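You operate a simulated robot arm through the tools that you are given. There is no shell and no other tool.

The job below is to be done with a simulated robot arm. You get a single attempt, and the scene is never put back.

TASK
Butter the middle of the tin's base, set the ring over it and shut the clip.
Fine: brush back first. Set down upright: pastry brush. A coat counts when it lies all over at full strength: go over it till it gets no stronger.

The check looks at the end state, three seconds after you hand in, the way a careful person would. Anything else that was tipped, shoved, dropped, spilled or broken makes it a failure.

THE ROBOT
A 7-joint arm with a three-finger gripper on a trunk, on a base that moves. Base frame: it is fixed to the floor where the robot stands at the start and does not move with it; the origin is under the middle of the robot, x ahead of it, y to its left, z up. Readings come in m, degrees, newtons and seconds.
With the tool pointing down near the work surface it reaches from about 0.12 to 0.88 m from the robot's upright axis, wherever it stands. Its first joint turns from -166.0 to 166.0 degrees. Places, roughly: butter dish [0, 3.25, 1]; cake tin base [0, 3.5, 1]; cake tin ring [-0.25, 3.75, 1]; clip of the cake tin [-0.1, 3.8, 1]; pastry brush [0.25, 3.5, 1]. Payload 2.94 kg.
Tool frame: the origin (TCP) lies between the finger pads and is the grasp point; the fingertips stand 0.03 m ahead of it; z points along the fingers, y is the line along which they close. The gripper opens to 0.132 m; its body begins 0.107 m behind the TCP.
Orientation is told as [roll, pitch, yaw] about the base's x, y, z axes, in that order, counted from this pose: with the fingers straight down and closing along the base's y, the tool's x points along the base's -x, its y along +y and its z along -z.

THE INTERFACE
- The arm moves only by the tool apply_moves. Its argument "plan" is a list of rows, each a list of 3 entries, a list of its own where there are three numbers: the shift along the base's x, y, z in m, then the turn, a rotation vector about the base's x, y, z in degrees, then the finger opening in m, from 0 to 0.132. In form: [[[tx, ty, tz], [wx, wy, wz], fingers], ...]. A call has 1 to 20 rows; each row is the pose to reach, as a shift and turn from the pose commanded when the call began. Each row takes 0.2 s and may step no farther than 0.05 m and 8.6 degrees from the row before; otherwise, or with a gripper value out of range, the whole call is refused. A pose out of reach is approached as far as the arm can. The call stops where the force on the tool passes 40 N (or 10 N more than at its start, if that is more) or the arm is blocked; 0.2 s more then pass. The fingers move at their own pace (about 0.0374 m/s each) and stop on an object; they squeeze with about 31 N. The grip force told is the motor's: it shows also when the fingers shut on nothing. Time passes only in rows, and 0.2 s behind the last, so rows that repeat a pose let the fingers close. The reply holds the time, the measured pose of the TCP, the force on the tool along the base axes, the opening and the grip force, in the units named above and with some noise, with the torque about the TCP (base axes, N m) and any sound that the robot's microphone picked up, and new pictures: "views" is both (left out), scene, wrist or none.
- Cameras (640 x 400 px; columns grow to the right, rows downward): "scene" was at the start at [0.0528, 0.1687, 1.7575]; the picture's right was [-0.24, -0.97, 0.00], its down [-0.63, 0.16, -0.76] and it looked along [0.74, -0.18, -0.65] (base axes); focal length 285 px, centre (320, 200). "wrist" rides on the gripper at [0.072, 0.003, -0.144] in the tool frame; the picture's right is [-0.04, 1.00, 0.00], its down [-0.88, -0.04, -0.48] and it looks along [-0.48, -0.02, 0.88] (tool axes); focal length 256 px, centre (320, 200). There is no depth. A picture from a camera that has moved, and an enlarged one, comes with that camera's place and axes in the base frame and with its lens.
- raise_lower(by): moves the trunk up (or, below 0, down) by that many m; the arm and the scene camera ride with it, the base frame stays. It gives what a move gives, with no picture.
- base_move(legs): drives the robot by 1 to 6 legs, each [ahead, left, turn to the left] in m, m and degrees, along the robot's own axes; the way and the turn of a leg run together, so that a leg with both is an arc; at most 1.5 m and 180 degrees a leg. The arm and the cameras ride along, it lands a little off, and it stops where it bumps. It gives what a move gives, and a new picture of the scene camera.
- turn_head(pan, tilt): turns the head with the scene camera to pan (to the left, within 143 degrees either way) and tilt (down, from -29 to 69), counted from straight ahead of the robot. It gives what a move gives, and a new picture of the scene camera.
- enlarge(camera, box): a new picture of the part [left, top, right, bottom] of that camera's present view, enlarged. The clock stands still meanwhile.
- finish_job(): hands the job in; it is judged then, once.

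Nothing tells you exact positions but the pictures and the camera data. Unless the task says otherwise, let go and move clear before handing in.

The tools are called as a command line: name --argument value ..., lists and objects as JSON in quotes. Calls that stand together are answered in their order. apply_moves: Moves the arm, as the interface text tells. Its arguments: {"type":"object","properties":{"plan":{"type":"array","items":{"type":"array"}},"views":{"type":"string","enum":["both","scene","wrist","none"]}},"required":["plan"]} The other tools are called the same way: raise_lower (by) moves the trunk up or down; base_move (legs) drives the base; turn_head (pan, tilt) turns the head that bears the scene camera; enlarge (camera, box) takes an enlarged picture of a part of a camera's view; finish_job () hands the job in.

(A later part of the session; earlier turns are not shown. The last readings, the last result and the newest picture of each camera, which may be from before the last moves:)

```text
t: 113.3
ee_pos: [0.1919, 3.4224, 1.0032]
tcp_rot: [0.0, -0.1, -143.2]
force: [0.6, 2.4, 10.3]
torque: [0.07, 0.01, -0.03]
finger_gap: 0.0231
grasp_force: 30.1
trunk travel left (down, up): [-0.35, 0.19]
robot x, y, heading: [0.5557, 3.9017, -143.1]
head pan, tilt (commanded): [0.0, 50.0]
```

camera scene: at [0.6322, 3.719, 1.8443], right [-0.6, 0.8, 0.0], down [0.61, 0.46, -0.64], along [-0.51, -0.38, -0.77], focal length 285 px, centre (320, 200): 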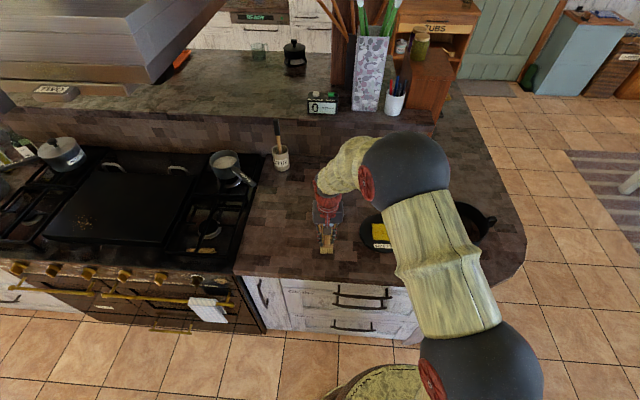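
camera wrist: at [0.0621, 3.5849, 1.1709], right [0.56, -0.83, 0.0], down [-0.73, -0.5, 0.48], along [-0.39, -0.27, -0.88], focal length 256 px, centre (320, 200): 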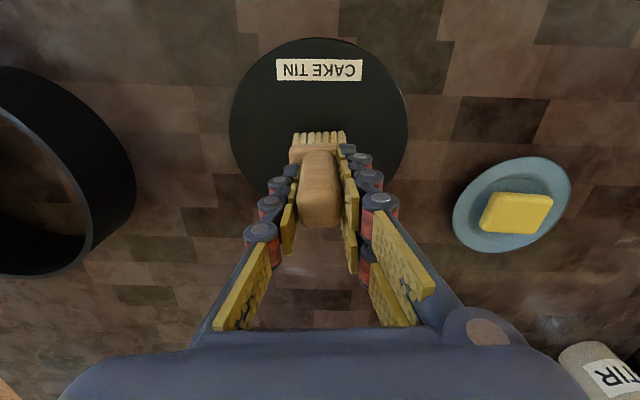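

Bristles rest on the counter. I ease the pressure and open slowly.

apply_moves --plan '[[[0, 0, 0.001], [0, 0, 0], 0.01], [[0, 0, 0.0015], [0, 0, 0], 0.024], [[0, 0, 0.0015], [0, 0, 0], 0.03], [[0, 0, 0.0015], [0, 0, 0], 0.045], [[0, 0, 0.0015], [0, 0, 0], 0.06], [[0, 0, 0.0015], [0, 0, 0], 0.06]]' --views "wrist"

enlarge --camera "scene" --box '[290, 190, 390, 270]'

```text
t: 114.7
ee_pos: [0.1913, 3.4227, 1.0039]
tcp_rot: [0.0, 0.0, -143.3]
force: [-0.9, -0.5, 0.0]
torque: [0.01, -0.01, -0.03]
finger_gap: 0.0601
grasp_force: 0.0
trunk travel left (down, up): [-0.35, 0.19]
robot x, y, heading: [0.5544, 3.9014, -143.3]
head pan, tilt (commanded): [0.0, 50.0]
camera wrist: at [0.2546, 3.4637, 1.1465], right [0.56, -0.83, 0.0], down [-0.73, -0.5, 0.48], along [-0.39, -0.27, -0.88], focal length 256 px, centre (320, 200)
```

wrist: 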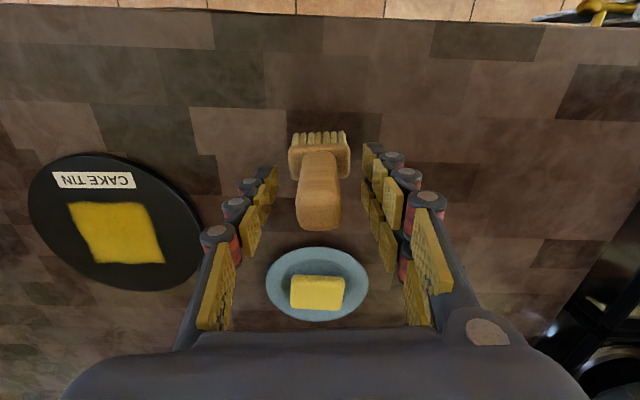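

```text
5.00 times, centred on (340, 230) of scene
camera zoom: at [0.6323, 3.7189, 1.8443], right [-0.6, 0.8, 0.0], down [0.61, 0.46, -0.64], along [-0.51, -0.38, -0.77], focal length 1427 px, centre (220, 50)
```

zoom: 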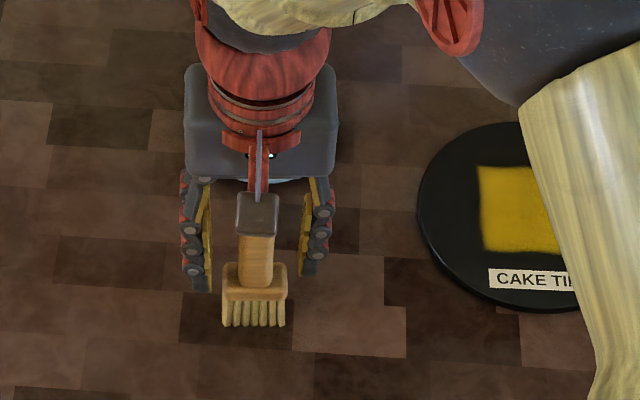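

The brush stands upright on its own. I rise clear and move over to the ring for a close look at the clip.

apply_moves --plan '[[[0, 0, 0.04], [0, 0, 0], 0.06], [[0, 0, 0.08], [0, 0, 0], 0.06], [[0, 0, 0.12], [0, 0, 0], 0.08], [[0, 0, 0.15], [0, 0, 0], 0.1], [[-0.0164, 0.0434, 0.15], [0, 0, 0], 0.1], [[-0.0328, 0.0868, 0.15], [0, 0, 0], 0.1], [[-0.0492, 0.1302, 0.15], [0, 0, 0], 0.1], [[-0.0656, 0.1736, 0.15], [0, 0, 0], 0.1], [[-0.082, 0.217, 0.15], [0, 0, 0], 0.1], [[-0.0984, 0.2604, 0.15], [0, 0, 0], 0.1], [[-0.1148, 0.3038, 0.15], [0, 0, 0], 0.1], [[-0.1312, 0.3472, 0.15], [0, 0, 0], 0.1], [[-0.1476, 0.3906, 0.15], [0, 0, 0], 0.1], [[-0.164, 0.434, 0.15], [0, 0, 0], 0.1], [[-0.18, 0.477, 0.15], [0, 0, 0], 0.1], [[-0.18, 0.477, 0.15], [0, 0, 0], 0.1]]' --views "both"

enlarge --camera "wrist" --box '[220, 100, 420, 300]'

enlarge --camera "scene" --box '[290, 190, 420, 280]'

```text
t: 118.1
ee_pos: [0.0134, 3.8986, 1.1528]
tcp_rot: [0.0, 0.0, -143.2]
force: [0.3, 0.8, 0.1]
torque: [-0.01, 0.02, -0.02]
finger_gap: 0.0999
grasp_force: 0.1
trunk travel left (down, up): [-0.35, 0.19]
robot x, y, heading: [0.5556, 3.9013, -143.0]
head pan, tilt (commanded): [0.0, 50.0]
camera scene: at [0.6325, 3.7191, 1.8443], right [-0.6, 0.8, 0.0], down [0.61, 0.46, -0.64], along [-0.51, -0.38, -0.77], focal length 285 px, centre (320, 200)
camera wrist: at [0.0755, 3.9411, 1.2962], right [0.56, -0.83, 0.0], down [-0.73, -0.5, 0.48], along [-0.39, -0.27, -0.88], focal length 256 px, centre (320, 200)
```

scene: 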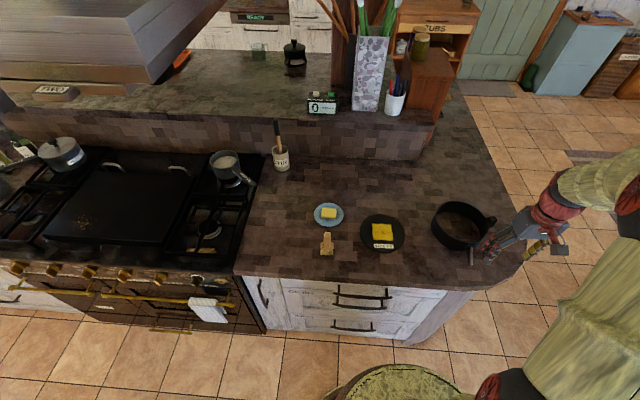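
wrist: 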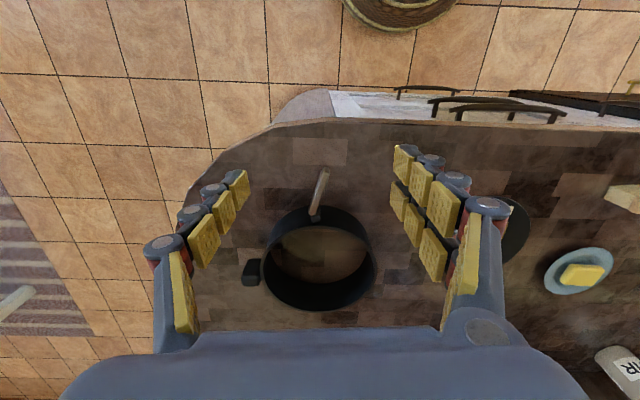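

```text
2.00 times, centred on (320, 200) of wrist
camera zoom: at [0.0755, 3.9411, 1.2962], right [0.56, -0.83, 0.0], down [-0.73, -0.5, 0.48], along [-0.39, -0.27, -0.88], focal length 512 px, centre (320, 200)
```

zoom: 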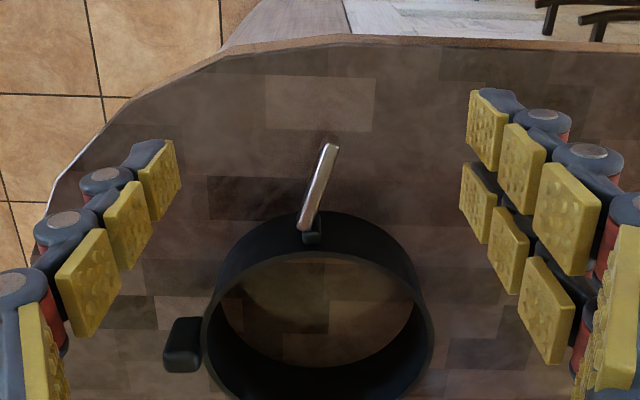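

```text
4.44 times, centred on (355, 235) of scene
camera zoom: at [0.6325, 3.7191, 1.8443], right [-0.6, 0.8, 0.0], down [0.61, 0.46, -0.64], along [-0.51, -0.38, -0.77], focal length 1268 px, centre (164, 44)
```

zoom: 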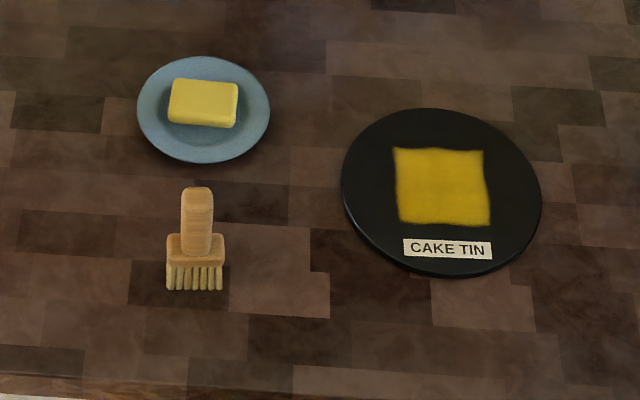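

Brush upright, coat even, disc in place. Now the clip in close-up.

enlarge --camera "wrist" --box '[255, 155, 385, 245]'

enlarge --camera "scene" --box '[425, 195, 505, 270]'

```text
4.44 times, centred on (320, 200) of wrist
camera zoom: at [0.0755, 3.9411, 1.2962], right [0.56, -0.83, 0.0], down [-0.73, -0.5, 0.48], along [-0.39, -0.27, -0.88], focal length 1138 px, centre (320, 200)
```

zoom: 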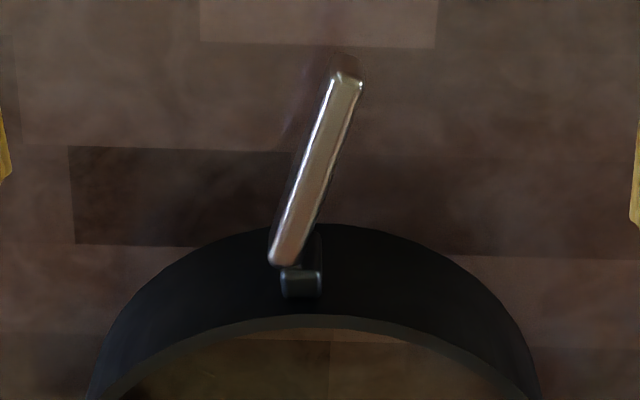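

```text
5.33 times, centred on (465, 232) of scene
camera zoom: at [0.6325, 3.7191, 1.8443], right [-0.6, 0.8, 0.0], down [0.61, 0.46, -0.64], along [-0.51, -0.38, -0.77], focal length 1522 px, centre (-453, 27)
```

zoom: 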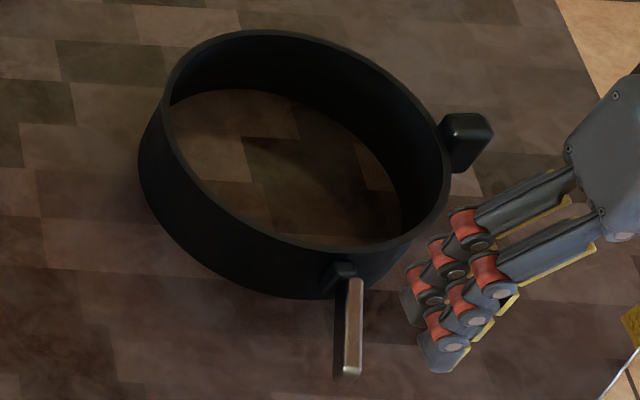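

The clip lever hinges on the small block facing me. I'll carry the ring by pinching its wall on the side towards the disc, so I go above that wall point near (-0.127, 3.694) and check before descending.

apply_moves --plan '[[[-0.0233, -0.0341, 0], [0, 0, 0], 0.09], [[-0.0467, -0.0682, 0], [0, 0, 0], 0.09], [[-0.07, -0.1023, 0], [0, 0, 0], 0.09], [[-0.0933, -0.1364, 0], [0, 0, 0], 0.09], [[-0.1167, -0.1705, 0], [0, 0, 0], 0.09], [[-0.14, -0.2046, 0], [0, 0, 0], 0.09], [[-0.14, -0.2046, -0.04], [0, 0, 0], 0.09], [[-0.14, -0.2046, -0.083], [0, 0, 0], 0.09], [[-0.14, -0.2046, -0.083], [0, 0, 0], 0.09]]' --views "both"

enlarge --camera "wrist" --box '[160, 60, 480, 260]'

enlarge --camera "scene" --box '[400, 180, 510, 270]'

```text
t: 120.1
ee_pos: [-0.1288, 3.6943, 1.0659]
tcp_rot: [0.0, 0.0, -143.2]
force: [-0.7, 0.1, 0.1]
torque: [-0.02, -0.01, 0.02]
finger_gap: 0.0901
grasp_force: 0.0
trunk travel left (down, up): [-0.35, 0.19]
robot x, y, heading: [0.5538, 3.9004, -143.3]
head pan, tilt (commanded): [0.0, 50.0]
camera scene: at [0.6324, 3.7193, 1.8443], right [-0.6, 0.8, 0.0], down [0.61, 0.46, -0.64], along [-0.51, -0.38, -0.77], focal length 285 px, centre (320, 200)
camera wrist: at [-0.0668, 3.7347, 1.2109], right [0.56, -0.83, 0.0], down [-0.73, -0.5, 0.48], along [-0.39, -0.27, -0.88], focal length 256 px, centre (320, 200)
```

scene: 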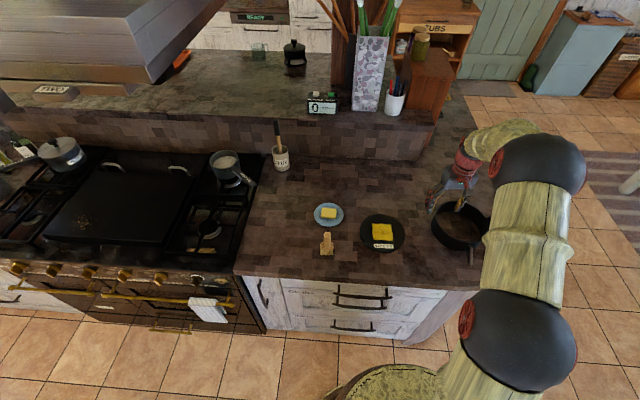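
wrist: 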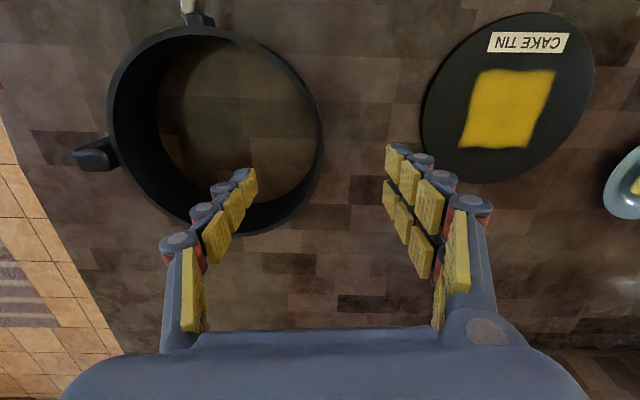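

```text
2.00 times, centred on (320, 160) of wrist
camera zoom: at [-0.0668, 3.7347, 1.2109], right [0.56, -0.83, 0.0], down [-0.73, -0.5, 0.48], along [-0.39, -0.27, -0.88], focal length 512 px, centre (320, 280)
```

zoom: 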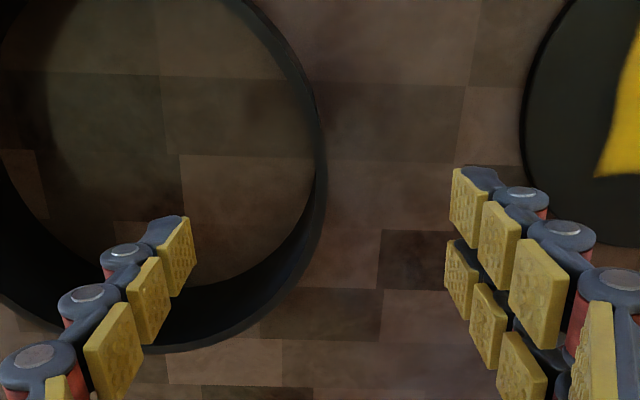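

```text
4.44 times, centred on (455, 225) of scene
camera zoom: at [0.6324, 3.7193, 1.8443], right [-0.6, 0.8, 0.0], down [0.61, 0.46, -0.64], along [-0.51, -0.38, -0.77], focal length 1268 px, centre (-280, 89)
```

zoom: 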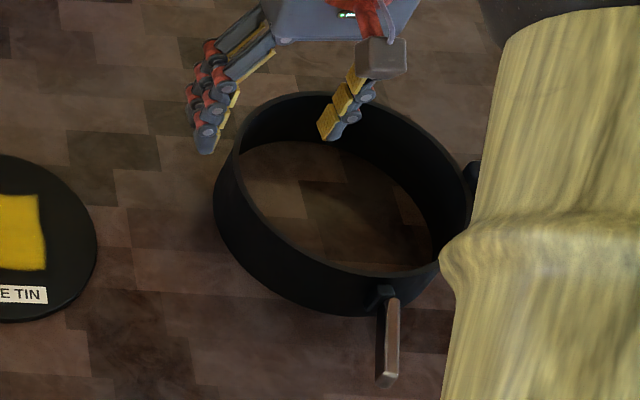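

The fingers straddle the wall nicely: wall in the middle, centred along u. I descend so the tips reach about 3 cm below the rim.

apply_moves --plan '[[[0, 0, -0.03], [0, 0, 0], 0.09], [[0, 0, -0.06], [0, 0, 0], 0.08], [[0, 0, -0.085], [0, 0, 0], 0.07], [[0, 0, -0.085], [0, 0, 0], 0.05]]' --views "wrist"

enlarge --camera "scene" --box '[400, 180, 510, 270]'

```text
t: 121.1
ee_pos: [-0.1284, 3.694, 0.9843]
tcp_rot: [0.0, 0.0, -143.1]
force: [0.2, 0.1, 0.2]
torque: [0.02, 0.01, 0.03]
finger_gap: 0.0498
grasp_force: 0.0
trunk travel left (down, up): [-0.35, 0.19]
robot x, y, heading: [0.5562, 3.9068, -143.2]
head pan, tilt (commanded): [0.0, 50.0]
camera wrist: at [-0.0681, 3.735, 1.128], right [0.56, -0.83, 0.0], down [-0.73, -0.5, 0.48], along [-0.39, -0.27, -0.88], focal length 256 px, centre (320, 200)
```

wrist: 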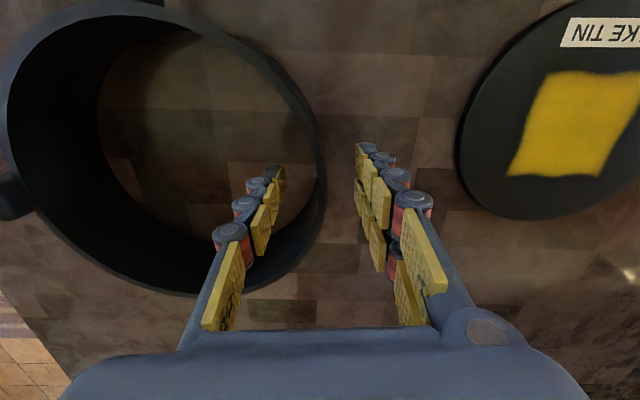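

```text
4.44 times, centred on (455, 225) of scene
camera zoom: at [0.6322, 3.7193, 1.8443], right [-0.6, 0.8, 0.0], down [0.61, 0.46, -0.64], along [-0.51, -0.38, -0.77], focal length 1268 px, centre (-280, 89)
```

zoom: 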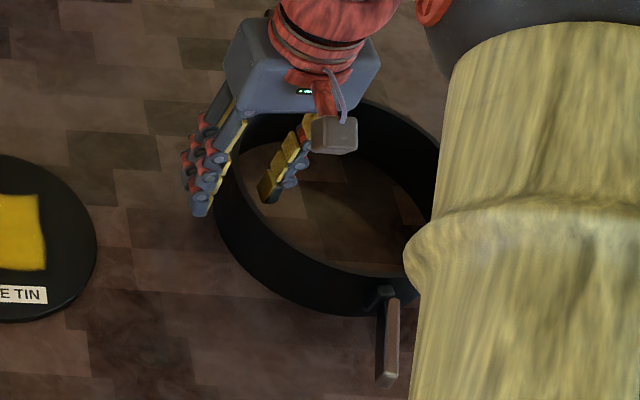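

apply_moves --plan '[[[0, 0, -0.01], [0, 0, 0], 0.05], [[0, 0, -0.01], [0, 0, 0], 0.03], [[0, 0, -0.01], [0, 0, 0], 0.01], [[0, 0, -0.01], [0, 0, 0], 0.0], [[0, 0, -0.01], [0, 0, 0], 0.0], [[0, 0, -0.01], [0, 0, 0], 0.0]]' --views "wrist"

enlarge --camera "scene" --box '[400, 180, 510, 270]'

```text
t: 122.5
ee_pos: [-0.1278, 3.6944, 0.9743]
tcp_rot: [0.0, 0.0, -143.2]
force: [-0.8, 1.1, -0.9]
torque: [0.0, 0.05, -0.08]
finger_gap: 0.0061
grasp_force: 28.6
trunk travel left (down, up): [-0.35, 0.19]
robot x, y, heading: [0.5541, 3.9075, -143.3]
head pan, tilt (commanded): [0.0, 50.0]
camera wrist: at [-0.0672, 3.7354, 1.1182], right [0.56, -0.83, 0.0], down [-0.73, -0.5, 0.48], along [-0.39, -0.27, -0.88], focal length 256 px, centre (320, 200)
```

wrist: 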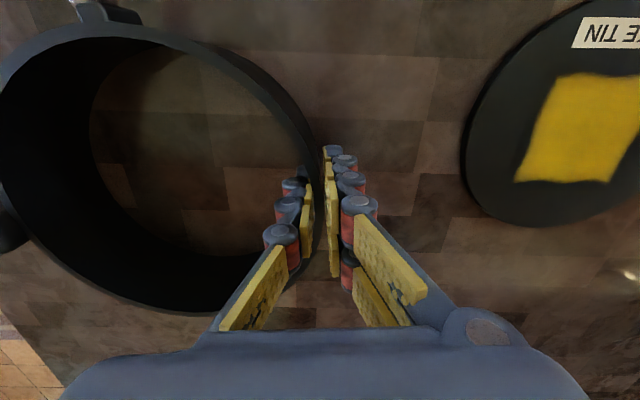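

```text
4.44 times, centred on (455, 225) of scene
camera zoom: at [0.632, 3.7193, 1.8443], right [-0.6, 0.8, 0.0], down [0.61, 0.46, -0.64], along [-0.51, -0.38, -0.77], focal length 1268 px, centre (-280, 89)
```

zoom: 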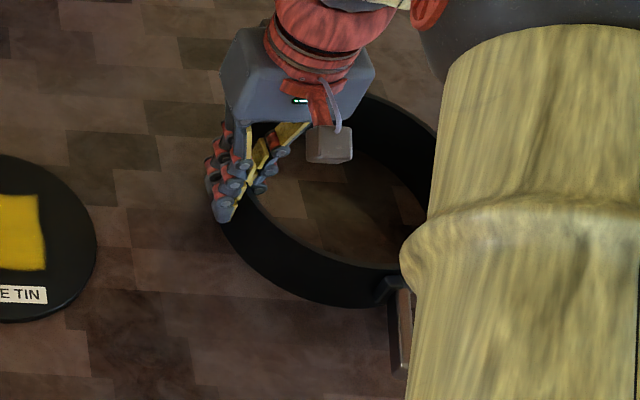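

Gripped on the wall (6 mm). I lift it a few centimetres and check that it hangs level.

apply_moves --plan '[[[0, 0, 0.01], [0, 0, 0], 0.0], [[0, 0, 0.03], [0, 0, 0], 0.0], [[0, 0, 0.05], [0, 0, 0], 0.0], [[0, 0, 0.05], [0, 0, 0], 0.0]]' --views "both"

enlarge --camera "scene" --box '[400, 160, 510, 270]'

```text
t: 123.5
ee_pos: [-0.1283, 3.694, 1.0241]
tcp_rot: [0.0, 0.2, -143.3]
force: [-1.1, 0.1, -2.8]
torque: [-0.3, -0.18, 0.01]
finger_gap: 0.0061
grasp_force: 31.2
trunk travel left (down, up): [-0.35, 0.19]
robot x, y, heading: [0.5591, 3.9005, -143.1]
head pan, tilt (commanded): [0.0, 50.0]
camera scene: at [0.6316, 3.7191, 1.8443], right [-0.6, 0.8, 0.0], down [0.61, 0.46, -0.64], along [-0.51, -0.38, -0.77], focal length 285 px, centre (320, 200)
camera wrist: at [-0.0664, 3.7352, 1.1686], right [0.56, -0.83, 0.0], down [-0.73, -0.5, 0.47], along [-0.39, -0.27, -0.88], focal length 256 px, centre (320, 200)
```

scene: 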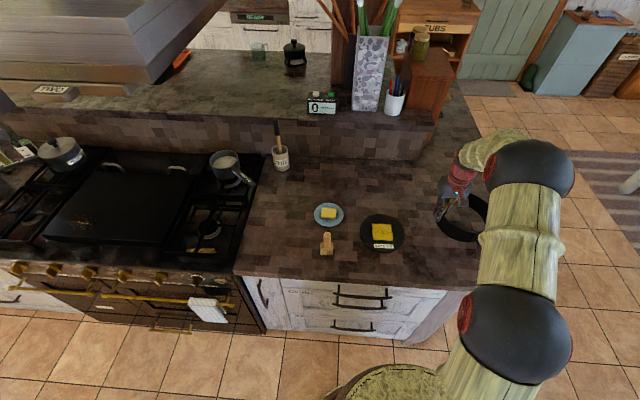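
wrist: 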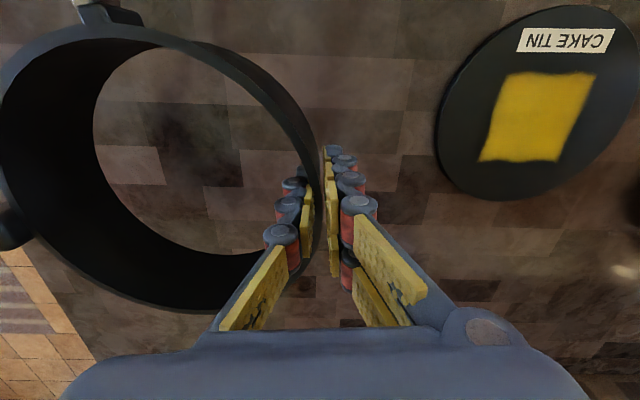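

```text
3.64 times, centred on (455, 215) of scene
camera zoom: at [0.6316, 3.7191, 1.8443], right [-0.6, 0.8, 0.0], down [0.61, 0.46, -0.64], along [-0.51, -0.38, -0.77], focal length 1038 px, centre (-171, 146)
```

zoom: 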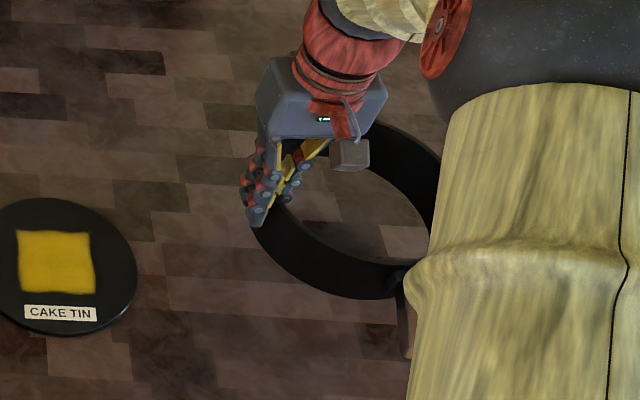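

It hangs level, weight about 3 N. I carry it over the disc, ring centre aimed at (0.001, 3.545), staying about 4 cm above, then check alignment.

apply_moves --plan '[[[0.0264, -0.0319, 0.005], [0, 0, 0], 0.0], [[0.0528, -0.0637, 0.01], [0, 0, 0], 0.0], [[0.0792, -0.0956, 0.01], [0, 0, 0], 0.0], [[0.1055, -0.1274, 0.01], [0, 0, 0], 0.0], [[0.1319, -0.1593, 0.01], [0, 0, 0], 0.0], [[0.1583, -0.1911, 0.01], [0, 0, 0], 0.0], [[0.1847, -0.223, 0.01], [0, 0, 0], 0.0], [[0.1847, -0.223, 0.0], [0, 0, 0], 0.0], [[0.1847, -0.223, 0.0], [0, 0, 0], 0.0]]' --views "both"

enlarge --camera "scene" --box '[320, 180, 440, 275]'

enlarge --camera "wrist" --box '[0, 0, 340, 330]'

```text
t: 125.5
ee_pos: [0.0568, 3.4711, 1.0233]
tcp_rot: [0.0, 0.1, -143.2]
force: [-0.3, 0.3, -2.8]
torque: [-0.33, -0.19, 0.01]
finger_gap: 0.0061
grasp_force: 31.1
trunk travel left (down, up): [-0.35, 0.19]
robot x, y, heading: [0.5543, 3.8979, -143.3]
head pan, tilt (commanded): [0.0, 50.0]
camera scene: at [0.6321, 3.719, 1.8443], right [-0.6, 0.8, 0.0], down [0.61, 0.46, -0.64], along [-0.51, -0.38, -0.77], focal length 285 px, centre (320, 200)
camera wrist: at [0.1195, 3.5124, 1.1671], right [0.56, -0.83, 0.0], down [-0.73, -0.5, 0.48], along [-0.39, -0.27, -0.88], focal length 256 px, centre (320, 200)
```

scene: 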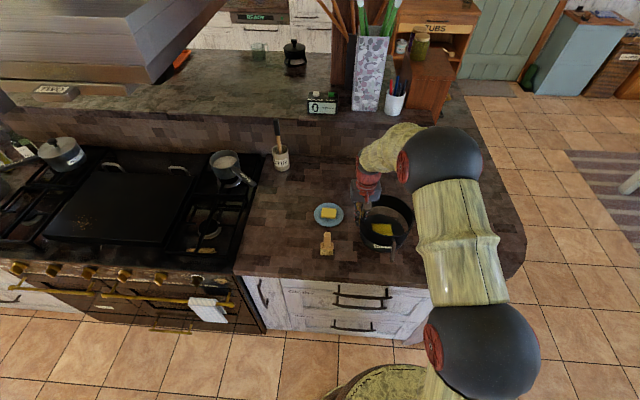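
wrist: 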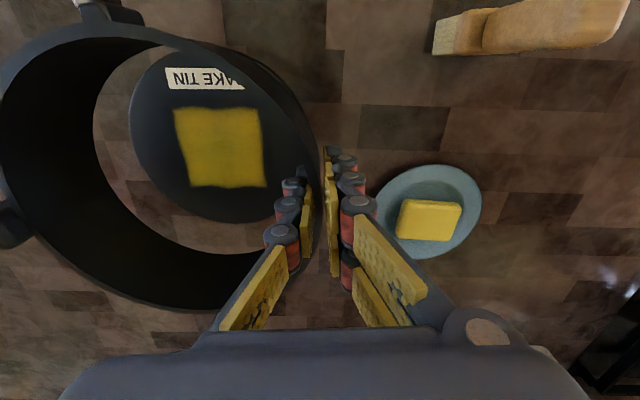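

```text
4.21 times, centred on (380, 228) of scene
camera zoom: at [0.6321, 3.719, 1.8443], right [-0.6, 0.8, 0.0], down [0.61, 0.46, -0.64], along [-0.51, -0.38, -0.77], focal length 1202 px, centre (67, 84)
```

zoom: 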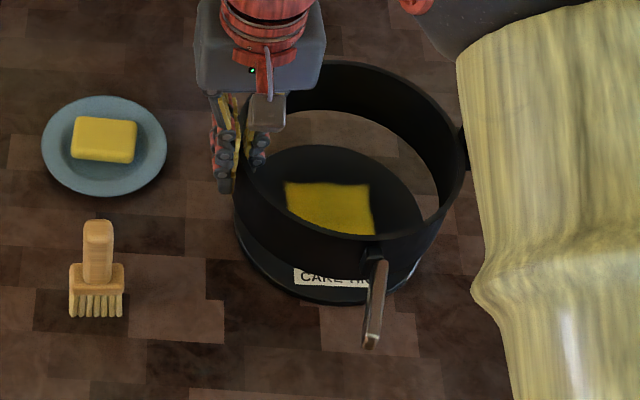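

```text
1.21 times, centred on (170, 165) of wrist
camera zoom: at [0.1195, 3.5124, 1.1671], right [0.56, -0.83, 0.0], down [-0.73, -0.5, 0.48], along [-0.39, -0.27, -0.88], focal length 310 px, centre (502, 242)
```

zoom: 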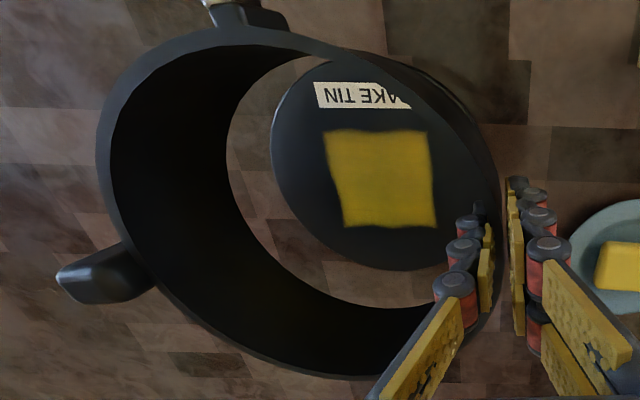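

The ring hangs over the disc, off by only a few millimetres as far as I can tell. I lower it to just above the disc to judge the gap all round.

apply_moves --plan '[[[-0.0, 0.0, -0.012], [0, 0, 0], 0.0], [[0, 0, -0.024], [0, 0, 0], 0.0], [[0, 0, -0.03], [0, 0, 0], 0.0], [[0, 0, -0.03], [0, 0, 0], 0.0]]' --views "none"

enlarge --camera "scene" --box '[335, 190, 435, 265]'

enlarge --camera "wrist" --box '[0, 0, 340, 330]'

```text
t: 126.5
ee_pos: [0.0559, 3.4721, 0.9938]
tcp_rot: [0.0, 0.0, -143.1]
force: [0.3, -0.8, -2.9]
torque: [-0.29, -0.17, 0.0]
finger_gap: 0.0058
grasp_force: 30.8
trunk travel left (down, up): [-0.35, 0.19]
robot x, y, heading: [0.5545, 3.9024, -143.3]
head pan, tilt (commanded): [0.0, 50.0]
```

```text
5.33 times, centred on (385, 228) of scene
camera zoom: at [0.6321, 3.7189, 1.8443], right [-0.6, 0.8, 0.0], down [0.61, 0.46, -0.64], along [-0.51, -0.38, -0.77], focal length 1522 px, centre (-27, 53)
```

zoom: 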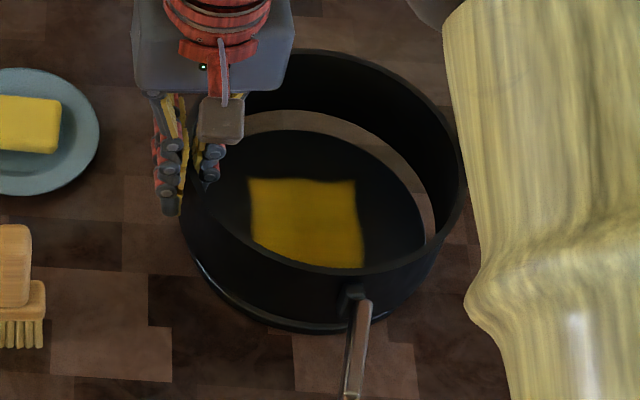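

```text
1.21 times, centred on (170, 165) of wrist
camera zoom: at [0.1182, 3.5128, 1.1376], right [0.56, -0.83, 0.0], down [-0.73, -0.5, 0.48], along [-0.39, -0.27, -0.88], focal length 310 px, centre (502, 242)
```

zoom: 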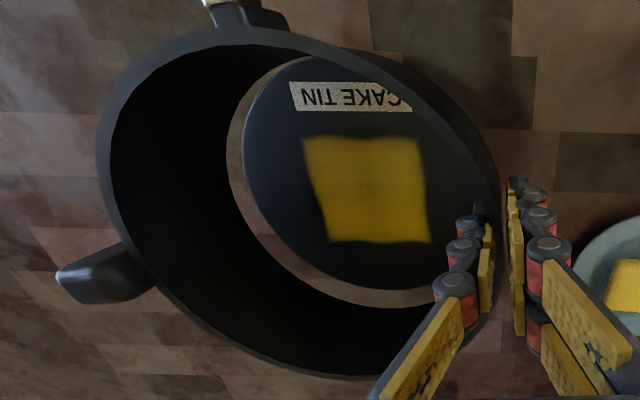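

enlarge --camera "scene" --box '[362, 195, 422, 240]'

enlarge --camera "scene" --box '[355, 225, 415, 270]'

enlarge --camera "wrist" --box '[60, 20, 260, 145]'

```text
8.89 times, centred on (392, 218) of scene
camera zoom: at [0.6321, 3.7189, 1.8443], right [-0.6, 0.8, 0.0], down [0.61, 0.46, -0.64], along [-0.51, -0.38, -0.77], focal length 2536 px, centre (-320, 44)
```

zoom: 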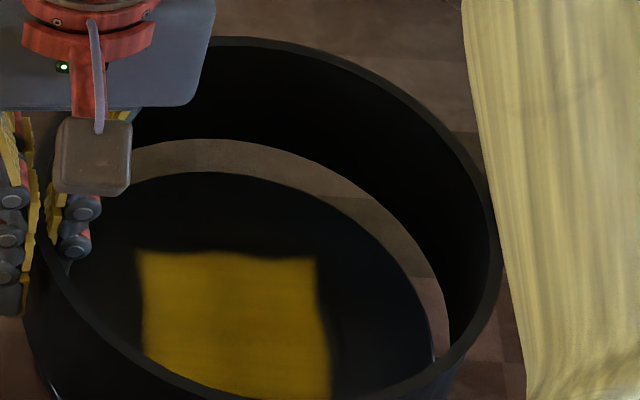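

```text
8.89 times, centred on (385, 248) of scene
camera zoom: at [0.6321, 3.7189, 1.8443], right [-0.6, 0.8, 0.0], down [0.61, 0.46, -0.64], along [-0.51, -0.38, -0.77], focal length 2536 px, centre (-258, -222)
```

zoom: 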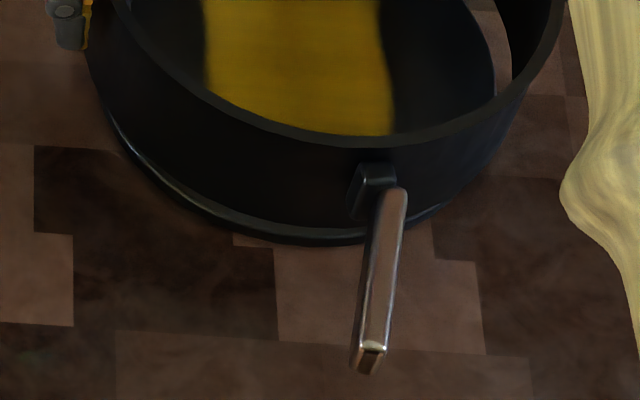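

```text
3.20 times, centred on (160, 82) of wrist
camera zoom: at [0.1182, 3.5128, 1.1376], right [0.56, -0.83, 0.0], down [-0.73, -0.5, 0.48], along [-0.39, -0.27, -0.88], focal length 819 px, centre (832, 576)
```

zoom: 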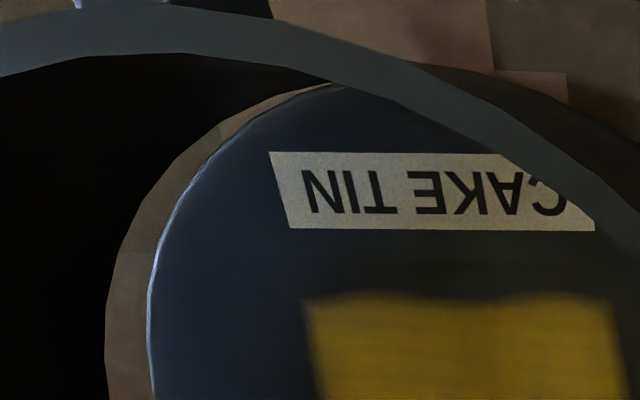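

The ring sits a bit too far from me (gap on the far side about 1 cm, hardly any in front) and a trifle to +v. I shift it about 7 mm towards me and 2.5 mm back along v, then look again.

apply_moves --plan '[[[0.0035, 0.0011, 0.0], [0, 0, 0], 0.0], [[0.0071, 0.0022, 0.0], [0, 0, 0], 0.0], [[0.0071, 0.0022, 0.0], [0, 0, 0], 0.0]]' --views "none"

enlarge --camera "scene" --box '[355, 190, 425, 240]'

enlarge --camera "scene" --box '[350, 225, 410, 270]'

enlarge --camera "wrist" --box '[0, 0, 330, 320]'

```text
t: 127.3
ee_pos: [0.0634, 3.4746, 0.9934]
tcp_rot: [0.0, 0.2, -143.2]
force: [0.0, 0.1, -2.7]
torque: [-0.29, -0.19, -0.02]
finger_gap: 0.0062
grasp_force: 31.1
trunk travel left (down, up): [-0.35, 0.19]
robot x, y, heading: [0.5552, 3.9029, -143.3]
head pan, tilt (commanded): [0.0, 50.0]
```

```text
8.00 times, centred on (390, 215) of scene
camera zoom: at [0.632, 3.7188, 1.8442], right [-0.6, 0.8, 0.0], down [0.61, 0.46, -0.64], along [-0.51, -0.38, -0.77], focal length 2283 px, centre (-240, 80)
```

zoom: 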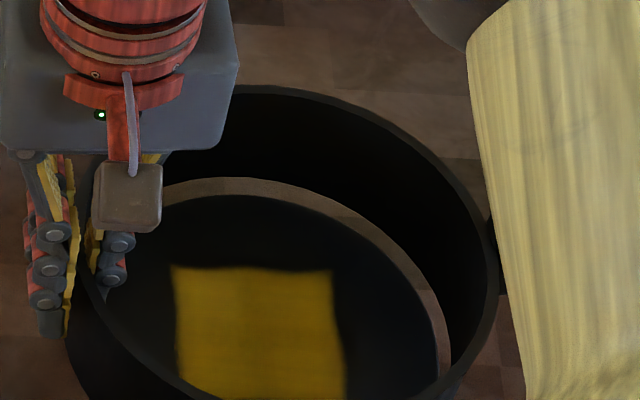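

```text
8.89 times, centred on (380, 248) of scene
camera zoom: at [0.632, 3.7188, 1.8442], right [-0.6, 0.8, 0.0], down [0.61, 0.46, -0.64], along [-0.51, -0.38, -0.77], focal length 2536 px, centre (-213, -222)
```

zoom: 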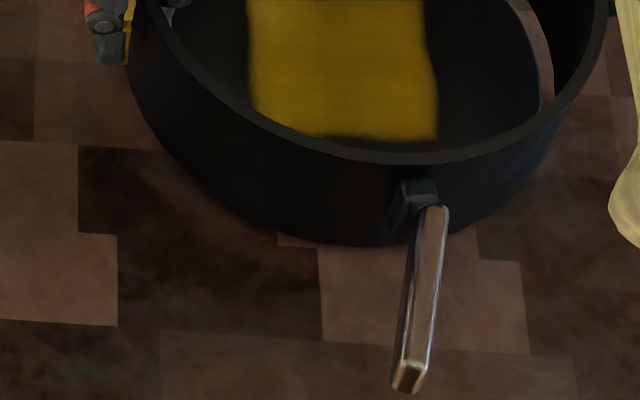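

```text
1.25 times, centred on (165, 160) of wrist
camera zoom: at [0.1256, 3.5154, 1.1376], right [0.56, -0.83, 0.0], down [-0.73, -0.5, 0.47], along [-0.39, -0.27, -0.88], focal length 320 px, centre (514, 250)
```

zoom: 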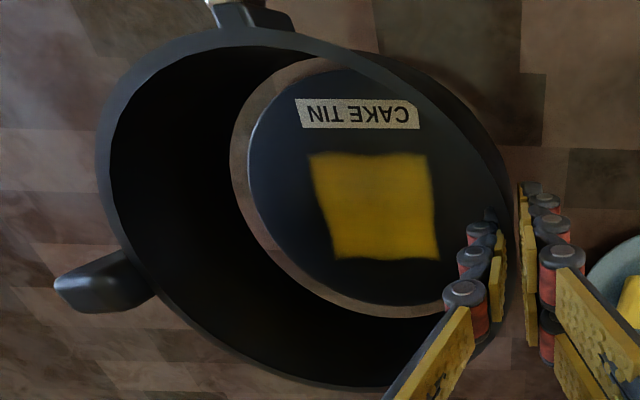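

Now the gap looks even all round. I lower in small steps, watching the force.

apply_moves --plan '[[[0, 0, -0.003], [0, 0, 0], 0.0], [[0, 0, -0.006], [0, 0, 0], 0.0], [[0, 0, -0.008], [0, 0, 0], 0.0]]' --views "none"

enlarge --camera "scene" --box '[350, 190, 430, 260]'

enlarge --camera "wrist" --box '[0, 0, 330, 320]'

```text
t: 128.1
ee_pos: [0.065, 3.4751, 0.9875]
tcp_rot: [0.0, 0.0, -143.2]
force: [0.7, 0.7, -2.8]
torque: [-0.27, -0.16, 0.04]
finger_gap: 0.006
grasp_force: 31.4
trunk travel left (down, up): [-0.35, 0.19]
robot x, y, heading: [0.5598, 3.8989, -143.2]
head pan, tilt (commanded): [0.0, 50.0]
```

```text
5.71 times, centred on (390, 225) of scene
camera zoom: at [0.632, 3.7189, 1.8442], right [-0.6, 0.8, 0.0], down [0.61, 0.46, -0.64], along [-0.51, -0.38, -0.77], focal length 1631 px, centre (-80, 57)
```

zoom: 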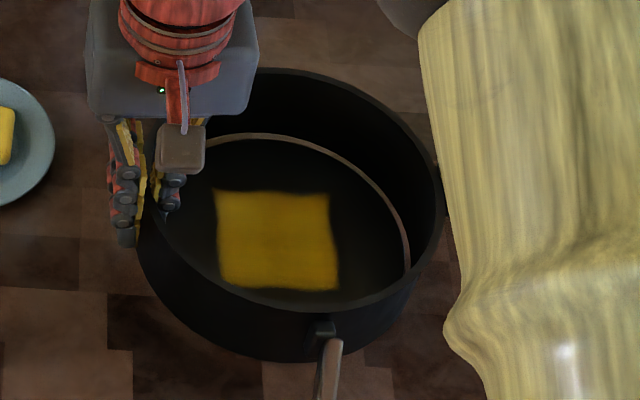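

```text
1.25 times, centred on (165, 160) of wrist
camera zoom: at [0.1259, 3.5153, 1.1304], right [0.56, -0.83, 0.0], down [-0.73, -0.5, 0.48], along [-0.39, -0.27, -0.88], focal length 320 px, centre (514, 250)
```

zoom: 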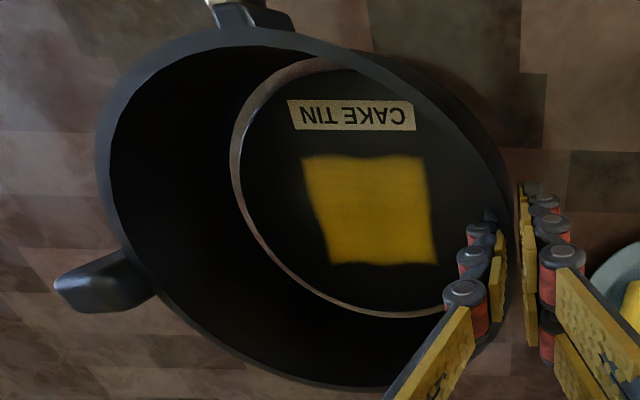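

The gap stays even. Further down.

apply_moves --plan '[[[0, 0, -0.002], [0, 0, 0], 0.0], [[0, 0, -0.004], [0, 0, 0], 0.0], [[0, 0, -0.006], [0, 0, 0], 0.0]]' --views "none"

enlarge --camera "scene" --box '[350, 190, 430, 260]'

enlarge --camera "wrist" --box '[0, 0, 330, 320]'

```text
t: 128.9
ee_pos: [0.0652, 3.473, 0.9809]
tcp_rot: [0.0, 0.1, -143.2]
force: [-0.6, 0.2, -2.5]
torque: [-0.28, -0.2, 0.01]
finger_gap: 0.006
grasp_force: 30.4
trunk travel left (down, up): [-0.35, 0.19]
robot x, y, heading: [0.5543, 3.9028, -143.3]
head pan, tilt (commanded): [0.0, 50.0]
```

```text
5.71 times, centred on (390, 225) of scene
camera zoom: at [0.632, 3.7188, 1.8442], right [-0.6, 0.8, 0.0], down [0.61, 0.46, -0.64], along [-0.51, -0.38, -0.77], focal length 1631 px, centre (-80, 57)
```

zoom: 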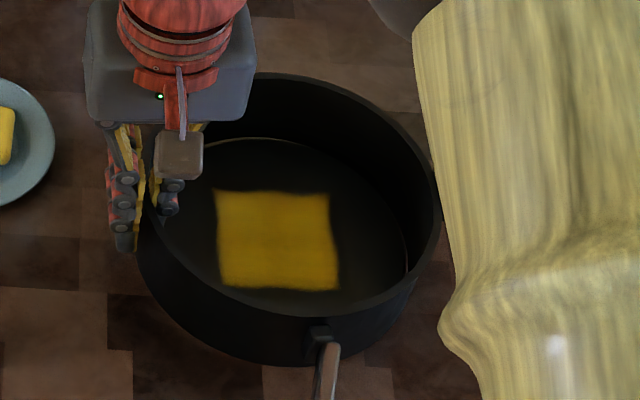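

```text
1.25 times, centred on (165, 160) of wrist
camera zoom: at [0.1255, 3.5148, 1.1244], right [0.56, -0.83, 0.0], down [-0.73, -0.5, 0.47], along [-0.39, -0.27, -0.88], focal length 320 px, centre (514, 250)
```

zoom: 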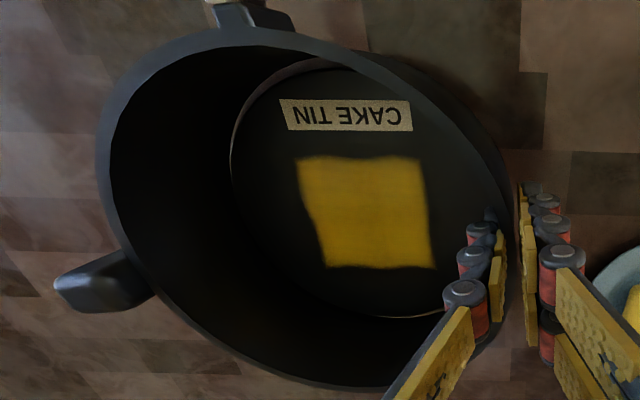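

No contact yet and the rim is already below the disc's top, so it is going over. A small centring nudge while I lower the rest.

apply_moves --plan '[[[-0.0024, 0.0007, 0], [0, 0, 0], 0.0], [[-0.0024, 0.0007, -0.002], [0, 0, 0], 0.0], [[-0.0024, 0.0007, -0.004], [0, 0, 0], 0.0]]' --views "none"

enlarge --camera "wrist" --box '[80, 20, 280, 280]'

```text
t: 129.7
ee_pos: [0.0616, 3.4743, 0.9769]
tcp_rot: [0.0, 0.0, -143.2]
force: [1.1, -0.4, -1.8]
torque: [-0.06, 0.02, -0.05]
finger_gap: 0.006
grasp_force: 31.2
trunk travel left (down, up): [-0.35, 0.19]
robot x, y, heading: [0.5555, 3.9034, -143.0]
head pan, tilt (commanded): [0.0, 50.0]
```

```text
1.54 times, centred on (180, 150) of wrist
camera zoom: at [0.1233, 3.5163, 1.121], right [0.56, -0.83, 0.0], down [-0.73, -0.5, 0.48], along [-0.39, -0.27, -0.88], focal length 394 px, centre (535, 277)
```

zoom: 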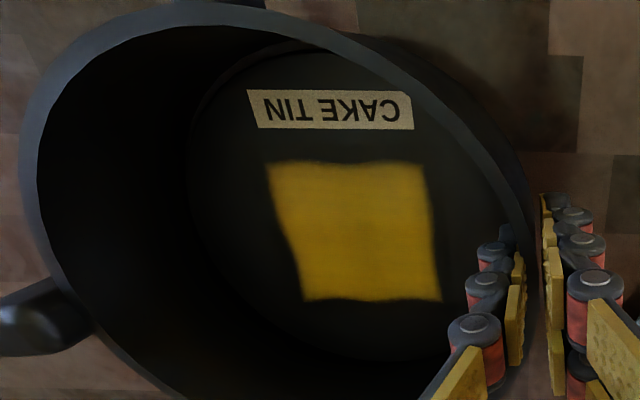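

The far side has just touched down. I lower the last 2–3 mm and then let go.

apply_moves --plan '[[[0, 0, -0.001], [0, 0, 0], 0.0], [[0, 0, -0.002], [0, 0, 0], 0.0], [[0, 0, -0.003], [0, 0, 0], 0.0]]' --views "none"

enlarge --camera "scene" --box '[350, 190, 430, 260]'

```text
t: 130.5
ee_pos: [0.0609, 3.4751, 0.9742]
tcp_rot: [0.0, 0.0, -143.3]
force: [1.6, -0.6, 8.1]
torque: [0.7, -0.61, -0.1]
finger_gap: 0.006
grasp_force: 31.2
trunk travel left (down, up): [-0.35, 0.19]
robot x, y, heading: [0.5571, 3.8972, -143.3]
head pan, tilt (commanded): [0.0, 50.0]
```

```text
5.71 times, centred on (390, 225) of scene
camera zoom: at [0.6328, 3.7194, 1.8444], right [-0.6, 0.8, 0.0], down [0.61, 0.46, -0.64], along [-0.51, -0.38, -0.77], focal length 1631 px, centre (-80, 57)
```

zoom: 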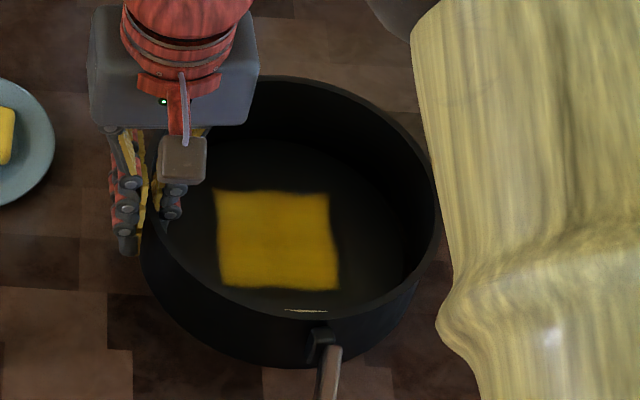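

apply_moves --plan '[[[0, 0, 0.001], [0, 0, 0], 0.0], [[0, 0, 0.002], [0, 0, 0], 0.01], [[0, 0, 0.002], [0, 0, 0], 0.02], [[0, 0, 0.002], [0, 0, 0], 0.035], [[0, 0, 0.002], [0, 0, 0], 0.05], [[0, 0, 0.002], [0, 0, 0], 0.05]]' --views "wrist"

enlarge --camera "scene" --box '[350, 190, 430, 260]'

enlarge --camera "wrist" --box '[0, 0, 330, 320]'

```text
t: 131.9
ee_pos: [0.0621, 3.4751, 0.976]
tcp_rot: [0.0, 0.0, -143.2]
force: [0.1, -0.7, -0.2]
torque: [0.01, 0.01, 0.0]
finger_gap: 0.0499
grasp_force: 0.1
trunk travel left (down, up): [-0.35, 0.19]
robot x, y, heading: [0.5528, 3.9001, -143.1]
head pan, tilt (commanded): [0.0, 50.0]
camera wrist: at [0.1232, 3.516, 1.1192], right [0.56, -0.83, 0.0], down [-0.73, -0.5, 0.48], along [-0.39, -0.27, -0.88], focal length 256 px, centre (320, 200)
```

wrist: 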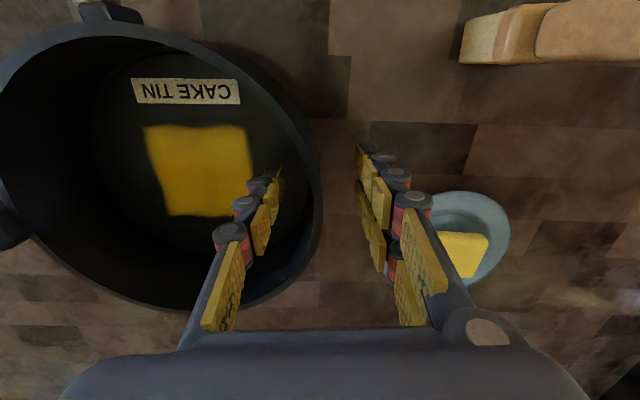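

```text
5.71 times, centred on (390, 225) of scene
camera zoom: at [0.6322, 3.719, 1.8443], right [-0.6, 0.8, 0.0], down [0.61, 0.46, -0.64], along [-0.51, -0.38, -0.77], focal length 1631 px, centre (-80, 57)
```

zoom: 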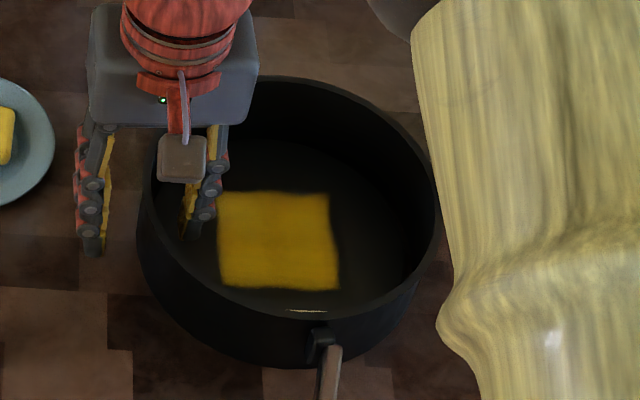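

```text
1.25 times, centred on (165, 160) of wrist
camera zoom: at [0.1232, 3.516, 1.1192], right [0.56, -0.83, 0.0], down [-0.73, -0.5, 0.48], along [-0.39, -0.27, -0.88], focal length 320 px, centre (514, 250)
```

zoom: 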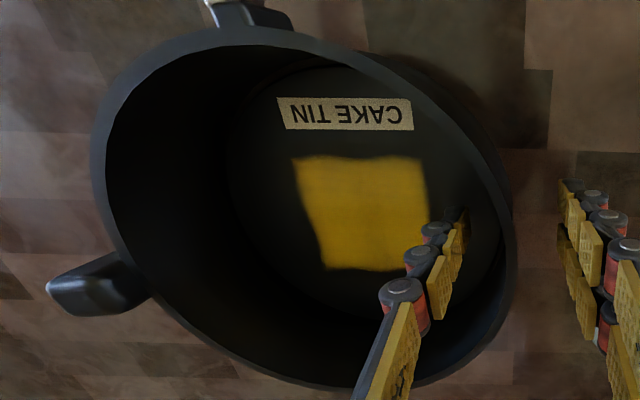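

The ring is released. I rise straight up and inspect from above.

apply_moves --plan '[[[0, 0, 0.04], [0, 0, 0], 0.05], [[0, 0, 0.08], [0, 0, 0], 0.05], [[0, 0, 0.12], [0, 0, 0], 0.05], [[0, 0, 0.16], [0, 0, 0], 0.05], [[0.02, 0.03, 0.18], [0, 0, 0], 0.04], [[0.04, 0.06, 0.18], [0, 0, 0], 0.02], [[0.06, 0.1, 0.18], [0, 0, 0], 0.0], [[0.08, 0.14, 0.18], [0, 0, 0], 0.0], [[0.08, 0.14, 0.18], [0, 0, 0], 0.0]]' --views "both"

enlarge --camera "scene" --box '[340, 180, 440, 270]'

enlarge --camera "wrist" --box '[220, 100, 420, 300]'

```text
t: 133.9
ee_pos: [0.1433, 3.6141, 1.1535]
tcp_rot: [0.0, 0.1, -143.2]
force: [-0.7, -0.5, 0.0]
torque: [0.0, -0.02, -0.01]
finger_gap: 0.0003
grasp_force: 22.7
trunk travel left (down, up): [-0.35, 0.19]
robot x, y, heading: [0.5566, 3.9002, -143.1]
head pan, tilt (commanded): [0.0, 50.0]
camera scene: at [0.632, 3.7187, 1.8442], right [-0.6, 0.8, 0.0], down [0.61, 0.46, -0.64], along [-0.51, -0.38, -0.77], focal length 285 px, centre (320, 200)
camera wrist: at [0.2041, 3.6552, 1.298], right [0.56, -0.83, 0.0], down [-0.73, -0.5, 0.47], along [-0.39, -0.27, -0.88], focal length 256 px, centre (320, 200)
```

scene: 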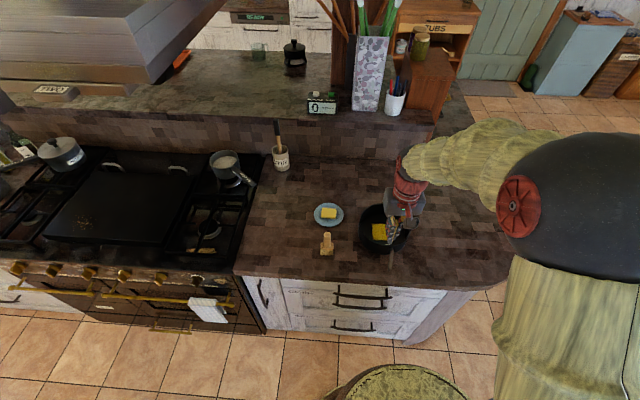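
wrist: 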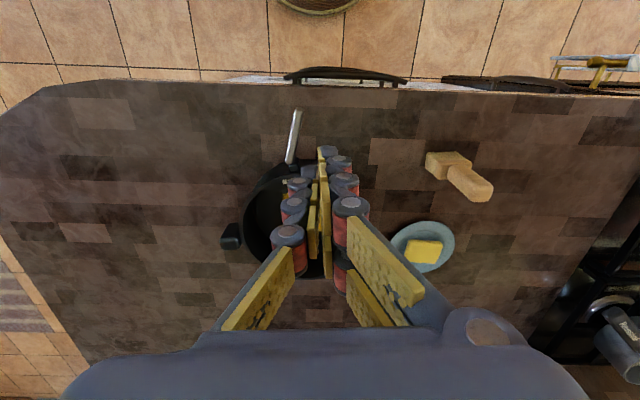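

```text
4.44 times, centred on (390, 225) of scene
camera zoom: at [0.632, 3.7187, 1.8442], right [-0.6, 0.8, 0.0], down [0.61, 0.46, -0.64], along [-0.51, -0.38, -0.77], focal length 1268 px, centre (9, 89)
```

zoom: 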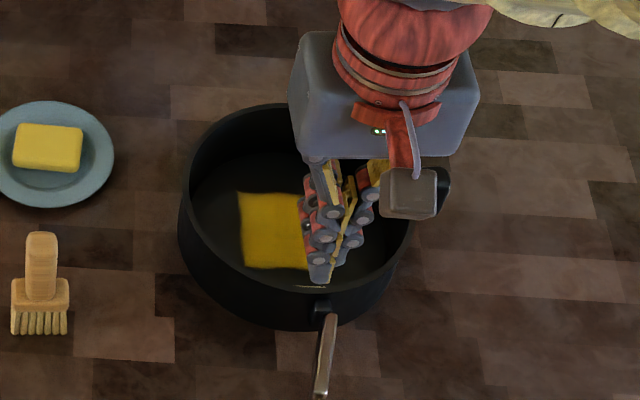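

```text
2.00 times, centred on (320, 200) of wrist
camera zoom: at [0.2041, 3.6552, 1.298], right [0.56, -0.83, 0.0], down [-0.73, -0.5, 0.47], along [-0.39, -0.27, -0.88], focal length 512 px, centre (320, 200)
```

zoom: 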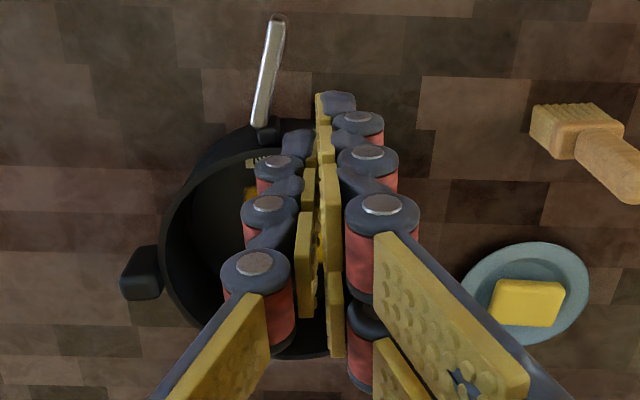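

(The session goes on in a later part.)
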